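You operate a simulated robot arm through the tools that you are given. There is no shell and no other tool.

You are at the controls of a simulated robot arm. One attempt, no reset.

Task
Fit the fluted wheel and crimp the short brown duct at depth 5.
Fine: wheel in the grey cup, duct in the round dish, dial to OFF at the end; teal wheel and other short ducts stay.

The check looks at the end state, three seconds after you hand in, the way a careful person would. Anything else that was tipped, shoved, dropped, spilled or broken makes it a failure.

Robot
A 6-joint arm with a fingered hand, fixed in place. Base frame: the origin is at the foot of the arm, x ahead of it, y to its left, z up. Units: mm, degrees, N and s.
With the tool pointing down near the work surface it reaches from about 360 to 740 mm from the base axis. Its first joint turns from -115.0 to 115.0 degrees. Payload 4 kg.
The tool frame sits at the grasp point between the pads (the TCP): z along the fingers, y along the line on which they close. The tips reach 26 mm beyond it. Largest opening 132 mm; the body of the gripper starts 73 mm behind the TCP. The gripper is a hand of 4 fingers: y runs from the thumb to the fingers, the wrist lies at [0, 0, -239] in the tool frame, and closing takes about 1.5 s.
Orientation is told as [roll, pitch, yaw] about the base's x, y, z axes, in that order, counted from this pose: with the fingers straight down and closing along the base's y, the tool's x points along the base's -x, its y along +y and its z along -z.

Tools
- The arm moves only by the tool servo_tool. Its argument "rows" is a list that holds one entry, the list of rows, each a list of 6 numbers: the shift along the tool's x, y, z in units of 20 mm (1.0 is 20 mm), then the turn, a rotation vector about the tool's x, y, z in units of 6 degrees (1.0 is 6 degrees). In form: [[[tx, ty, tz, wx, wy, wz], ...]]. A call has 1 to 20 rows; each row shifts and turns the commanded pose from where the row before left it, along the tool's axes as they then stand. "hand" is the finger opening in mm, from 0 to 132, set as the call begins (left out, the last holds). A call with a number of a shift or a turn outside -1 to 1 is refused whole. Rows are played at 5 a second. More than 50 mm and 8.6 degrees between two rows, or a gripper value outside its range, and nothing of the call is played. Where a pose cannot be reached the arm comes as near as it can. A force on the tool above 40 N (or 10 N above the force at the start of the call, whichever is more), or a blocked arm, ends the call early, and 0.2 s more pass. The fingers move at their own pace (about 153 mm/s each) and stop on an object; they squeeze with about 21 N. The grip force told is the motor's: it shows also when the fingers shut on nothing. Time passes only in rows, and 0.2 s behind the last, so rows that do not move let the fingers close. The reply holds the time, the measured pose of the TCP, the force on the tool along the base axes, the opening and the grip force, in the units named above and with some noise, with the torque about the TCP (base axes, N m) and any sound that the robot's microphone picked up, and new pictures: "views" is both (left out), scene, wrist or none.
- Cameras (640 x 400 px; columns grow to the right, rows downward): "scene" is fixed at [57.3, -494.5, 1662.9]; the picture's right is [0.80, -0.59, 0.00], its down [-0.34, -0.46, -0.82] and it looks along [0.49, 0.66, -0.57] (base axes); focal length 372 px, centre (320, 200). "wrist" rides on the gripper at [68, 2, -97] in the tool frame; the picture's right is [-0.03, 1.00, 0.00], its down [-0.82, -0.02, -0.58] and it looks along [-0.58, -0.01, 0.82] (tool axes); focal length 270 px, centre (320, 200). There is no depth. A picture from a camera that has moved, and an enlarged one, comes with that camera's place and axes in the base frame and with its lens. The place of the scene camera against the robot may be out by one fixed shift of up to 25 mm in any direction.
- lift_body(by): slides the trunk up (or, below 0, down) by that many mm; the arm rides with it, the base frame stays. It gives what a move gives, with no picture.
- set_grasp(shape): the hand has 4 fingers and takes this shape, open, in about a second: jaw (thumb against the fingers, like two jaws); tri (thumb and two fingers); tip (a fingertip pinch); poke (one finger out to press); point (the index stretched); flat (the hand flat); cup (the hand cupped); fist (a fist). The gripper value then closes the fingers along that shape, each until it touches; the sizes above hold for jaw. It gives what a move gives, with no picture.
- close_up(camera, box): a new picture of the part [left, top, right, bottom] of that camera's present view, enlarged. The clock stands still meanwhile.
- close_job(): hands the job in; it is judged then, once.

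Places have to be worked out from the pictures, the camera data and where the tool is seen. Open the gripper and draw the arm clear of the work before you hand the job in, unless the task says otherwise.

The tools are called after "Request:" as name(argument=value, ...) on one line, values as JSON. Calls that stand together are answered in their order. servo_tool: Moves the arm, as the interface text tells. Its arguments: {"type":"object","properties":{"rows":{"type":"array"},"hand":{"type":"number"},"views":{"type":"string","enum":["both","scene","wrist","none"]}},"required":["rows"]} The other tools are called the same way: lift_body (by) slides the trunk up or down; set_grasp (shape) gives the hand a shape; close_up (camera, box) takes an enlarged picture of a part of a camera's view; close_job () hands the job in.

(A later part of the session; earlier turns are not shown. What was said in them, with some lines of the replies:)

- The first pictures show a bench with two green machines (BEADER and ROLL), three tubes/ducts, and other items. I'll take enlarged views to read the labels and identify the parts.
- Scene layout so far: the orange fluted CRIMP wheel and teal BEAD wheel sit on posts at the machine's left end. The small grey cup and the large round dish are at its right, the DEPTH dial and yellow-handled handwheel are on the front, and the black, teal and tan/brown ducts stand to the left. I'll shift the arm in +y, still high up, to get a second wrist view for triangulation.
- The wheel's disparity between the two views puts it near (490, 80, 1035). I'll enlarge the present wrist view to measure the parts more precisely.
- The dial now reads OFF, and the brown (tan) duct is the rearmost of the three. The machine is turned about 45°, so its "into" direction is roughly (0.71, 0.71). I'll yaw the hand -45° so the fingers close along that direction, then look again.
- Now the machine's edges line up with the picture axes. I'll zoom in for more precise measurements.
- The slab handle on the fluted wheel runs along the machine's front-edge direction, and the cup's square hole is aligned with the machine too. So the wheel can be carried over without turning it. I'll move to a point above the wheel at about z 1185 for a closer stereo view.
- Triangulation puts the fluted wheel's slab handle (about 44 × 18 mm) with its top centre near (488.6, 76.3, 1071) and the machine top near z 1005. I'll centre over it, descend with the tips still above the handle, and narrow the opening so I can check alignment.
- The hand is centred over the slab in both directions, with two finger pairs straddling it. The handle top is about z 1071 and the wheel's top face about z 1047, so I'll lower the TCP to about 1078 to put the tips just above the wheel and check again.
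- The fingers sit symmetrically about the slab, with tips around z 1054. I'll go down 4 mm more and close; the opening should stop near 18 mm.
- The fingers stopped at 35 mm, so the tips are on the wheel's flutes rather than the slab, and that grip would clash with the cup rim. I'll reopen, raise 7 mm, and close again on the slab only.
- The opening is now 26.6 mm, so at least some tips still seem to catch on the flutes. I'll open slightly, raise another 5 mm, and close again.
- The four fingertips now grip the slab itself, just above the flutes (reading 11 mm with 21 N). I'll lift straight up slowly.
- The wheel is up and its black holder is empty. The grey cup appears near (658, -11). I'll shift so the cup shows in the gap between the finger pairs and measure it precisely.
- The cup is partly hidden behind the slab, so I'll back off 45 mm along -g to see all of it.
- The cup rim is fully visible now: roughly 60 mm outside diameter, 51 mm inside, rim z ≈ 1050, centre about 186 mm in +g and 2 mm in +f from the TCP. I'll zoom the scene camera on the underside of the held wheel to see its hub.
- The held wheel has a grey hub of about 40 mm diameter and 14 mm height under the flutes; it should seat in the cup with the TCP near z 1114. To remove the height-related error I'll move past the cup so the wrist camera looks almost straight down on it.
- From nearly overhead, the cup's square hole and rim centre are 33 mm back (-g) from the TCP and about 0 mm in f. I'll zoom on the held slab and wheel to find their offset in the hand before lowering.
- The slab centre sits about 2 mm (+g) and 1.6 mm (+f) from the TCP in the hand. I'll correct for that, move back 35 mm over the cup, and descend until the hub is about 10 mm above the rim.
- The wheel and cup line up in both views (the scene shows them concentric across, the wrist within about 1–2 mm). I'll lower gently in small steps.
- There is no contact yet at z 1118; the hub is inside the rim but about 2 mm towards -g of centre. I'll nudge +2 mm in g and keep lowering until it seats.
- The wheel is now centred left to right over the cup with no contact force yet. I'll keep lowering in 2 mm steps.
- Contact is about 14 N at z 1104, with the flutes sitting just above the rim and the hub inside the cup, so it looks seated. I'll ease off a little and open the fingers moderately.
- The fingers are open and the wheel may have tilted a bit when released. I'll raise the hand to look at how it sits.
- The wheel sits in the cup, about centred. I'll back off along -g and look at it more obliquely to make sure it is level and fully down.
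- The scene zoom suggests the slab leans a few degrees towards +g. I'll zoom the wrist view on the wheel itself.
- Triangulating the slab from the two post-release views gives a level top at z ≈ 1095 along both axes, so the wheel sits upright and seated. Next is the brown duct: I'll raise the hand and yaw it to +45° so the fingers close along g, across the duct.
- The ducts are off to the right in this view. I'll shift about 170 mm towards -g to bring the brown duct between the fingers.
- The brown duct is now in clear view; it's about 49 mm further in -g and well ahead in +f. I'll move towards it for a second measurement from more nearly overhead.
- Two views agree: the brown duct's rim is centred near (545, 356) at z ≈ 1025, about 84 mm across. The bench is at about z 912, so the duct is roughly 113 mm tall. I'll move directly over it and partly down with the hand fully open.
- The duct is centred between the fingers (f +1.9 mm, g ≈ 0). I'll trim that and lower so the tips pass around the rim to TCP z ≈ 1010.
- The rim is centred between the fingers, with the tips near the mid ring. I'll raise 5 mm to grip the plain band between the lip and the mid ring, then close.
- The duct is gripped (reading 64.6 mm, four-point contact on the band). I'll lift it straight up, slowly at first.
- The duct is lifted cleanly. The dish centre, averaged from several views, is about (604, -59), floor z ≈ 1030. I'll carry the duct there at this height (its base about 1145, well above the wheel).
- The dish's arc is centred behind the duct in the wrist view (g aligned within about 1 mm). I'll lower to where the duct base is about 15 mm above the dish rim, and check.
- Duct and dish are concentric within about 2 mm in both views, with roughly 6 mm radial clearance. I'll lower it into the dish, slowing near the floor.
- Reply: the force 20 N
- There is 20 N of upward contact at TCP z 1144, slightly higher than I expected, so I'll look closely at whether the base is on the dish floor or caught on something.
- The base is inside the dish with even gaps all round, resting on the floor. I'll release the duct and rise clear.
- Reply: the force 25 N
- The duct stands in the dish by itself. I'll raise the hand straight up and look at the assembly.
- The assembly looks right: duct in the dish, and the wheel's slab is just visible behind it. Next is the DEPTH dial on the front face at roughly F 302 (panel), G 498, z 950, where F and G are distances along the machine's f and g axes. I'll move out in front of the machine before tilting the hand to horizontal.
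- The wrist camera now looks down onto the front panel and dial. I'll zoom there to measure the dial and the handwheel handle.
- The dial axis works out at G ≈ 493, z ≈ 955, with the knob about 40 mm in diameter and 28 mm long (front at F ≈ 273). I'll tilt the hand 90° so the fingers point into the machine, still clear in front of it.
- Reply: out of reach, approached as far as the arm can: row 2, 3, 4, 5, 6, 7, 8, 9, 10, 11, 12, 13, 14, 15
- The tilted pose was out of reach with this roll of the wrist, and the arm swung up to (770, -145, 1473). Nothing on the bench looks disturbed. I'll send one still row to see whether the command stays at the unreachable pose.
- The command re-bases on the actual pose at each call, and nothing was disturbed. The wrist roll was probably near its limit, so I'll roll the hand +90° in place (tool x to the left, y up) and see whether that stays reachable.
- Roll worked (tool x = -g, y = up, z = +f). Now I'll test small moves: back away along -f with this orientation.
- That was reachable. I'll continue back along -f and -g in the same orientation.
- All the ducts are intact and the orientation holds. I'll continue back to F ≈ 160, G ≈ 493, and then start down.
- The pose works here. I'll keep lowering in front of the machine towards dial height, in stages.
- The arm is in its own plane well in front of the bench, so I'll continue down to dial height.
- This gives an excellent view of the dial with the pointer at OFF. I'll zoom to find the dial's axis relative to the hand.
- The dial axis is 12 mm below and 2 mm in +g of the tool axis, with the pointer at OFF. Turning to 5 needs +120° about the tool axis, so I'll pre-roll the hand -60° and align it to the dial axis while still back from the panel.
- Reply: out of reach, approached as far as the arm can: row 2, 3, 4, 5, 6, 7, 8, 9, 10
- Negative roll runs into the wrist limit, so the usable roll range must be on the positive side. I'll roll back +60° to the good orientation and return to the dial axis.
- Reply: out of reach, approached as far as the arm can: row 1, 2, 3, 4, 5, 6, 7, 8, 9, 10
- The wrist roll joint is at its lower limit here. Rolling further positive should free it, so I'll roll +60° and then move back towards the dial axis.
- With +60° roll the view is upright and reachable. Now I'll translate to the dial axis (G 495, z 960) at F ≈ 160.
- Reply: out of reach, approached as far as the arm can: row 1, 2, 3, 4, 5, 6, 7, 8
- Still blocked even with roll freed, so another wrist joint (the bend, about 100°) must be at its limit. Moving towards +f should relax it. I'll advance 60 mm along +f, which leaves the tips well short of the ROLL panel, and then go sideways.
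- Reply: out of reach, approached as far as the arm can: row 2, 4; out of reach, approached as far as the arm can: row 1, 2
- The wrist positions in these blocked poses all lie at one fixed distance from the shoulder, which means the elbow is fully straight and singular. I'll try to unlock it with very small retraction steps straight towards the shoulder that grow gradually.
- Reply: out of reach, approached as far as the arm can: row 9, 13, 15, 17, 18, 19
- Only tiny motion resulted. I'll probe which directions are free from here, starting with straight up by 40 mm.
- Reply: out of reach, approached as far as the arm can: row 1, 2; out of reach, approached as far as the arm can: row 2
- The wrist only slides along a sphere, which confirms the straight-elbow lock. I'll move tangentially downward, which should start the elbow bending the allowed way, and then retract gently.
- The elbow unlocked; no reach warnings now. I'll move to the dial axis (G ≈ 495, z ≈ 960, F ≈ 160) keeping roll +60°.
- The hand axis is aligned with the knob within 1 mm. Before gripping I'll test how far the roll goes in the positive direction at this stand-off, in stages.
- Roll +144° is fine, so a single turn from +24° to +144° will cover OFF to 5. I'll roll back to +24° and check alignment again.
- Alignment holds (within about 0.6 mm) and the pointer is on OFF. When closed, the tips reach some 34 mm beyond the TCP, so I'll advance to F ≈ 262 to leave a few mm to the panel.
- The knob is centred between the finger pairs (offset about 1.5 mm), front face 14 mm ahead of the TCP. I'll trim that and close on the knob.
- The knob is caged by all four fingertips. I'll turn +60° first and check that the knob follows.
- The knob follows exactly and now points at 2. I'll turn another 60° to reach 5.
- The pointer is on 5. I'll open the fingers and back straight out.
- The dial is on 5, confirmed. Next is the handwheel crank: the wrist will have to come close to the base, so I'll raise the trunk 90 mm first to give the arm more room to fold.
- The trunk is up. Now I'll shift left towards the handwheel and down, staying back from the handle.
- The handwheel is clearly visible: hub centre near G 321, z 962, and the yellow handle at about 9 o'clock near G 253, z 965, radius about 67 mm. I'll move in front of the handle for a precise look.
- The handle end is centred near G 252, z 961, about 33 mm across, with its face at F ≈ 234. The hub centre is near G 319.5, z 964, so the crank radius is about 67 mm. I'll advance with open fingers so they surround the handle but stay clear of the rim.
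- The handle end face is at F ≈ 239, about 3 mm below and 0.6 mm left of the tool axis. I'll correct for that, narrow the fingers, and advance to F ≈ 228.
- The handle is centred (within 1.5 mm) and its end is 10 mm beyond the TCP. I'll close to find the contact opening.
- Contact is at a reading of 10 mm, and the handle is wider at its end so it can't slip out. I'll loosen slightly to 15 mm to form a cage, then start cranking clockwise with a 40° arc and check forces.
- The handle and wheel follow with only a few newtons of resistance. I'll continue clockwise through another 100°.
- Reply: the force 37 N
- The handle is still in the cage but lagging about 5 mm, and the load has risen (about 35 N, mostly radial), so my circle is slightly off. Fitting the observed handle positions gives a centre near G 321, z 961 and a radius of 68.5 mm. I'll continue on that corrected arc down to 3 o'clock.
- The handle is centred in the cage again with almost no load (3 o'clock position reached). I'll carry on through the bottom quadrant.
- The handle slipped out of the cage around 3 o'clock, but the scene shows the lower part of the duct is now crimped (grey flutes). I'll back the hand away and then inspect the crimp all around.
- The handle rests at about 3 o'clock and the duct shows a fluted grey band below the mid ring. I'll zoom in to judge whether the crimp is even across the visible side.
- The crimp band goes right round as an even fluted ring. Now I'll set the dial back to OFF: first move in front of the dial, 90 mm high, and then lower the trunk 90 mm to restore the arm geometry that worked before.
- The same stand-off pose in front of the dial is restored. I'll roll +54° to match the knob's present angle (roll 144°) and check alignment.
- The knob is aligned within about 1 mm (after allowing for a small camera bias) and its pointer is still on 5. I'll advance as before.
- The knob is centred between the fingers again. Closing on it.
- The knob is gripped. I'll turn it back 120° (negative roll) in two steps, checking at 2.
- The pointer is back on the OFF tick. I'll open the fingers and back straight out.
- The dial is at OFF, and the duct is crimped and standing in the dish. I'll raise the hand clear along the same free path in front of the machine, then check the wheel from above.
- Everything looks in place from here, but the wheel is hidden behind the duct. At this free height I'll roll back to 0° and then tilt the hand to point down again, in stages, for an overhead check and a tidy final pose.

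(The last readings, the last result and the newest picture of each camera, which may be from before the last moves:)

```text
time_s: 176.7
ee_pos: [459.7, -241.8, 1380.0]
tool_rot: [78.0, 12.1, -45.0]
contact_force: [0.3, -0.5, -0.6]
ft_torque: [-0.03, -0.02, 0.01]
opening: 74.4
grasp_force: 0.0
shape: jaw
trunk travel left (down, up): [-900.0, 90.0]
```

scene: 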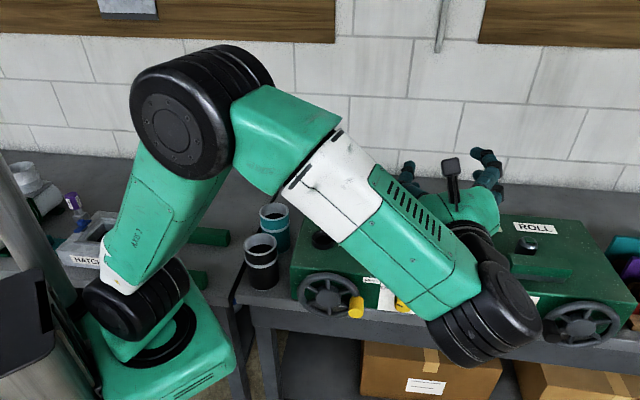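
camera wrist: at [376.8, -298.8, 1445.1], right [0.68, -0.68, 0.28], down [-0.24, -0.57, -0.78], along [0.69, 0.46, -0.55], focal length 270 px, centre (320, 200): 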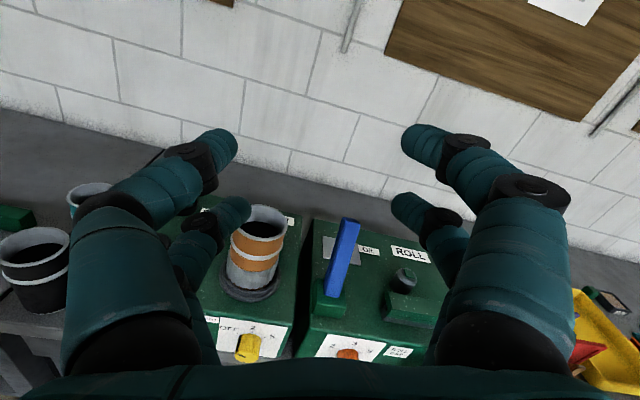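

Both steps were reachable. I'll continue tilting down.

Request:
servo_tool(rows=[[[0, 0, 0, 1, 0, -0.5], [0, 0, 0, 1, 0, -0.5], [0, 0, 0, 1, 0, -0.5], [0, 0, 0, 1, 0, -0.5], [0, 0, 0, 0, 0, 0]]], views="none")

Request:
servo_tool(rows=[[[0, 0, 0, 1, 0, 0], [0, 0, 0, 1, 0, 0], [0, 0, 0, 1, 0, 0], [0, 0, 0, 1, 0, 0], [0, 0, 0, 1, 0, 0], [0, 0, 0, 0, 0, 0]]], views="both")

```text
time_s: 177.9
ee_pos: [459.9, -241.6, 1380.5]
tool_rot: [54.4, 1.0, -40.2]
contact_force: [0.3, 0.3, 0.0]
ft_torque: [-0.02, 0.02, 0.02]
opening: 74.3
grasp_force: 0.1
shape: jaw
trunk travel left (down, up): [-900.0, 90.0]
```

```text
time_s: 179.3
ee_pos: [460.3, -242.2, 1380.5]
tool_rot: [24.4, 1.1, -40.3]
contact_force: [0.1, 0.0, -0.4]
ft_torque: [0.0, -0.03, -0.02]
opening: 74.7
grasp_force: 0.1
shape: jaw
trunk travel left (down, up): [-900.0, 90.0]
camera wrist: at [383.0, -229.4, 1470.0], right [0.61, 0.67, 0.41], down [0.46, -0.73, 0.5], along [0.64, -0.12, -0.76], focal length 270 px, centre (320, 200)
```

scene: 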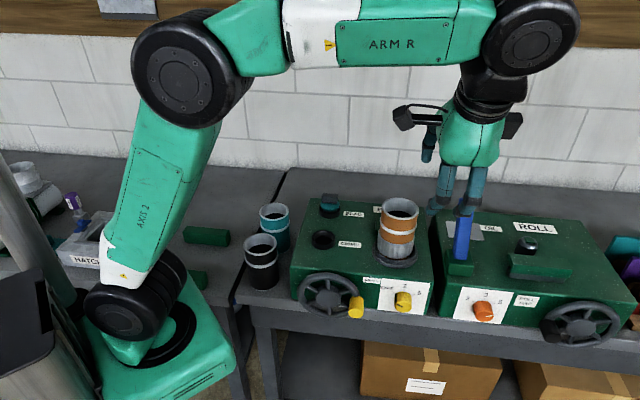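
wrist: 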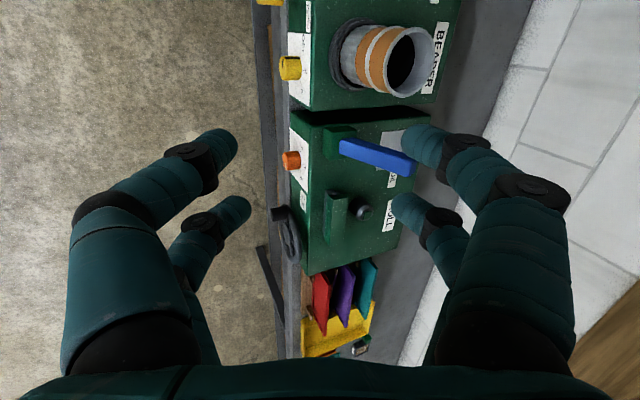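

Nearly pointing down now. I'll finish the tilt and move at this safe height to where the wrist camera can see the wheel in the cup.

Request:
servo_tool(rows=[[[0, 0, 0, 1, 0, 0.2], [0, 0, 0, 1, 0, 0.2], [0, 0, 0, 1, 0, 0.2], [0, 0, 0, 1, 0, 0.2], [0, 0, 0, 0, 0, 0]]], views="none")

Request:
servo_tool(rows=[[[0.557, 1, 0, 0, 0, 0], [0.557, 1, 0, 0, 0, 0], [0.557, 1, 0, 0, 0, 0], [0.557, 1, 0, 0, 0, 0], [0.557, 1, 0, 0, 0, 0], [0.557, 1, 0, 0, 0, 0], [0.557, 1, 0, 0, 0, 0], [0.557, 1, 0, 0, 0, 0], [0.557, 1, 0, 0, 0, 0], [0.557, 1, 0, 0, 0, 0], [0.557, 1, 0, 0, 0, 0], [0.557, 1, 0, 0, 0, 0], [0.557, 1, 0, 0, 0, 0], [0.557, 1, 0, 0, 0, 0], [0.557, 1, 0, 0, 0, 0], [0, 0, 0, 0, 0, 0]]], hand=110, views="both")

Request:
close_up(camera="wrist", box=[220, 80, 440, 240])

```text
time_s: 180.5
ee_pos: [459.4, -243.6, 1379.7]
tool_rot: [0.3, 2.1, -44.8]
contact_force: [0.4, -0.2, 0.4]
ft_torque: [0.01, 0.03, -0.01]
opening: 74.6
grasp_force: 0.0
shape: jaw
trunk travel left (down, up): [-900.0, 90.0]
```

```text
time_s: 183.9
ee_pos: [552.9, 88.2, 1388.7]
tool_rot: [0.4, 2.1, -44.9]
contact_force: [0.1, 0.6, -0.4]
ft_torque: [-0.02, -0.02, -0.02]
opening: 109.8
grasp_force: 0.1
shape: jaw
trunk travel left (down, up): [-900.0, 90.0]
camera wrist: at [507.3, 133.3, 1487.1], right [0.72, 0.69, 0.01], down [0.58, -0.61, 0.55], along [0.38, -0.39, -0.84], focal length 270 px, centre (320, 200)
```

scene: 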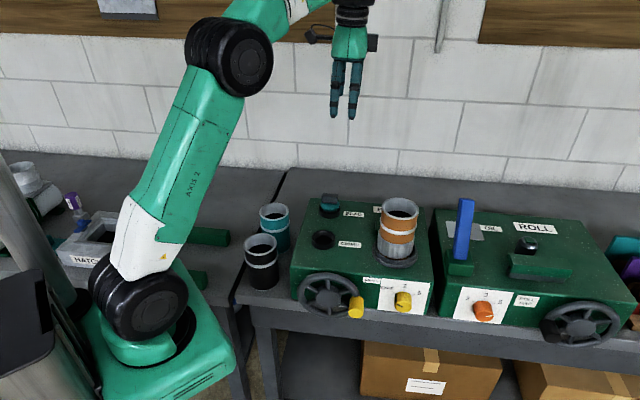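
wrist: 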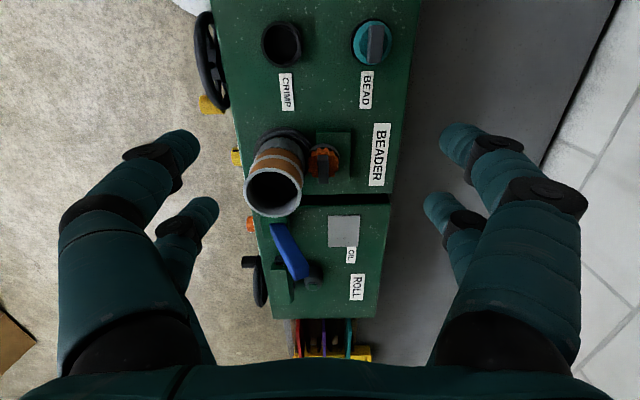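

```text
2.50 times, centred on (330, 160) of wrist
camera zoom: at [507.3, 133.3, 1487.1], right [0.72, 0.69, 0.01], down [0.58, -0.61, 0.55], along [0.38, -0.39, -0.84], focal length 676 px, centre (295, 300)
```

zoom: 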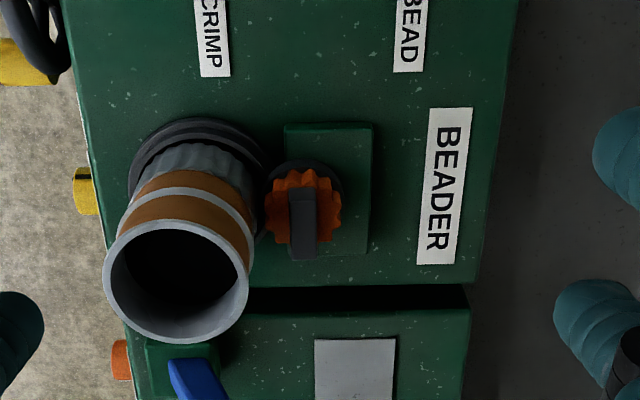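

From above, the fluted wheel sits level in the grey cup, the crimped duct stands in the round dish, and the teal wheel and other ducts are untouched. I'll withdraw the arm to a clear position with the hand open and do a final check.

Request:
servo_tool(rows=[[[-0.07, -1, 0, 0, 0, 0], [-0.07, -1, 0, 0, 0, 0], [-0.07, -1, 0, 0, 0, 0], [-0.07, -1, 0, 0, 0, 0], [-0.07, -1, 0, 0, 0, 0], [-0.07, -1, 0, 0, 0, 0], [-0.07, -1, 0, 0, 0, 0], [-0.07, -1, 0, 0, 0, 0], [-0.07, -1, 0, 0, 0, 0], [-0.07, -1, 0, 0, 0, 0], [-0.07, -1, 0, 0, 0, 0], [-0.07, -0.8, 0, 0, 0, 0], [0, 0, 0, 0, 0, 0]]], hand=132, views="both")

Request:
close_up(camera="scene", box=[240, 170, 450, 330])

Request:
close_up(camera="scene", box=[360, 255, 450, 325])

Request:
close_up(camera="scene", box=[430, 180, 640, 350])

```text
time_s: 186.7
ee_pos: [399.9, -92.0, 1385.5]
tool_rot: [0.3, 2.1, -45.0]
contact_force: [0.0, -0.2, 0.3]
ft_torque: [-0.02, 0.01, -0.02]
opening: 131.3
grasp_force: 0.0
shape: jaw
trunk travel left (down, up): [-900.0, 90.0]
camera wrist: at [352.8, -45.5, 1484.6], right [0.72, 0.69, 0.0], down [0.58, -0.61, 0.55], along [0.38, -0.39, -0.84], focal length 270 px, centre (320, 200)
```

scene: 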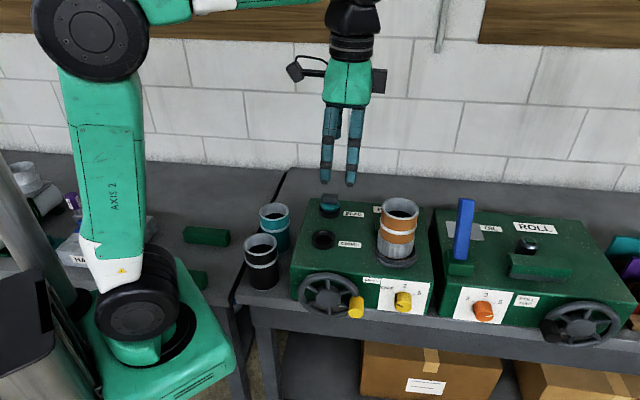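
wrist: 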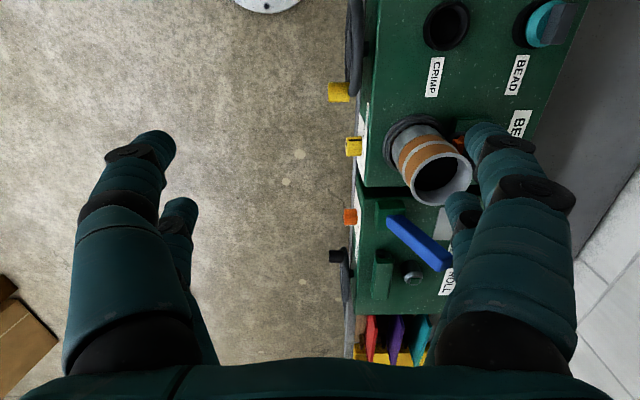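

```text
2.50 times, centred on (345, 250) of scene
camera zoom: at [57.3, -494.5, 1662.9], right [0.8, -0.59, 0.0], down [-0.34, -0.46, -0.82], along [0.49, 0.66, -0.57], focal length 929 px, centre (258, 75)
```

zoom: 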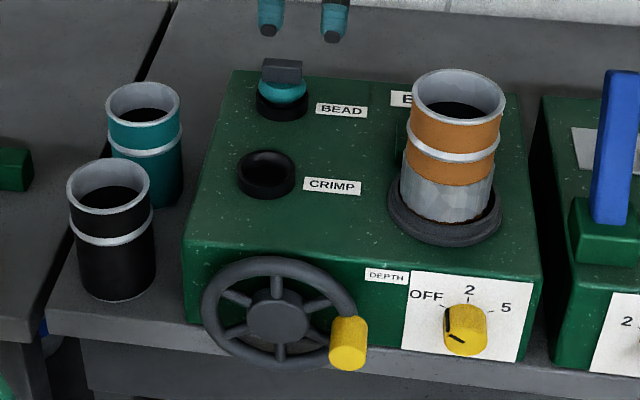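

```text
5.71 times, centred on (405, 290) of scene
camera zoom: at [57.3, -494.5, 1662.9], right [0.8, -0.59, 0.0], down [-0.34, -0.46, -0.82], along [0.49, 0.66, -0.57], focal length 2124 px, centre (-166, -314)
```

zoom: 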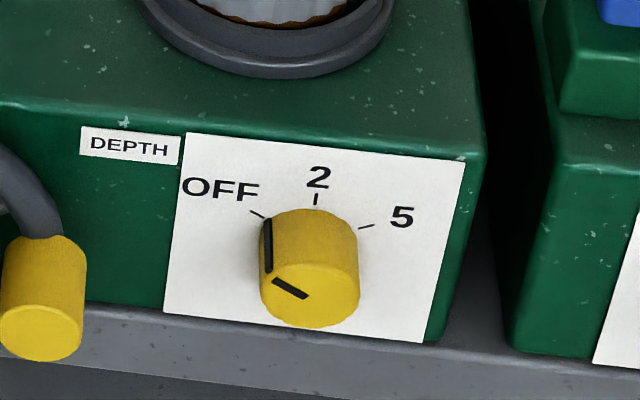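

```text
2.35 times, centred on (535, 265) of scene
camera zoom: at [57.3, -494.5, 1662.9], right [0.8, -0.59, 0.0], down [-0.34, -0.46, -0.82], along [0.49, 0.66, -0.57], focal length 875 px, centre (-186, 47)
```

zoom: 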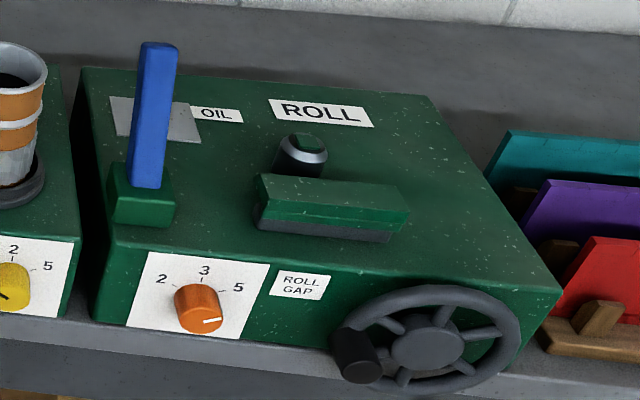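

The final views show the fluted wheel in the grey cup, the crimped brown duct in the round dish and the dial on OFF. The teal wheel, the other ducts and the ROLL machine are unchanged, and the hand is open and clear. Handing in.

Request:
close_job()

```text
The job is handed in.
```

I fitted the fluted wheel, crimped the brown duct at depth 5, and handed the job in. The result hasn't come back yet.

At hand-in:
- **Wheel:** the fluted wheel sits level in the grey cup.
- **Duct:** the short brown duct stands in the round dish. An even crimped band shows below its mid ring on every side I could see.
- **Dial:** it was on 5 while I cranked and is back on OFF.
- **Everything else:** the teal wheel, the black and teal ducts and the ROLL machine look the same as at the start.
- **Arm:** the hand is open and clear of the work.

Two things could matter to the check:
- **Crank turn:** I turned the crank only about half a turn before the handle slipped out of the fingers. The band was already there, so I didn't crank further.
- **Arm swing:** while tilting the hand towards the dial, the arm twice hit a reach limit and swung well away from where I sent it. The pictures afterwards showed nothing knocked over.
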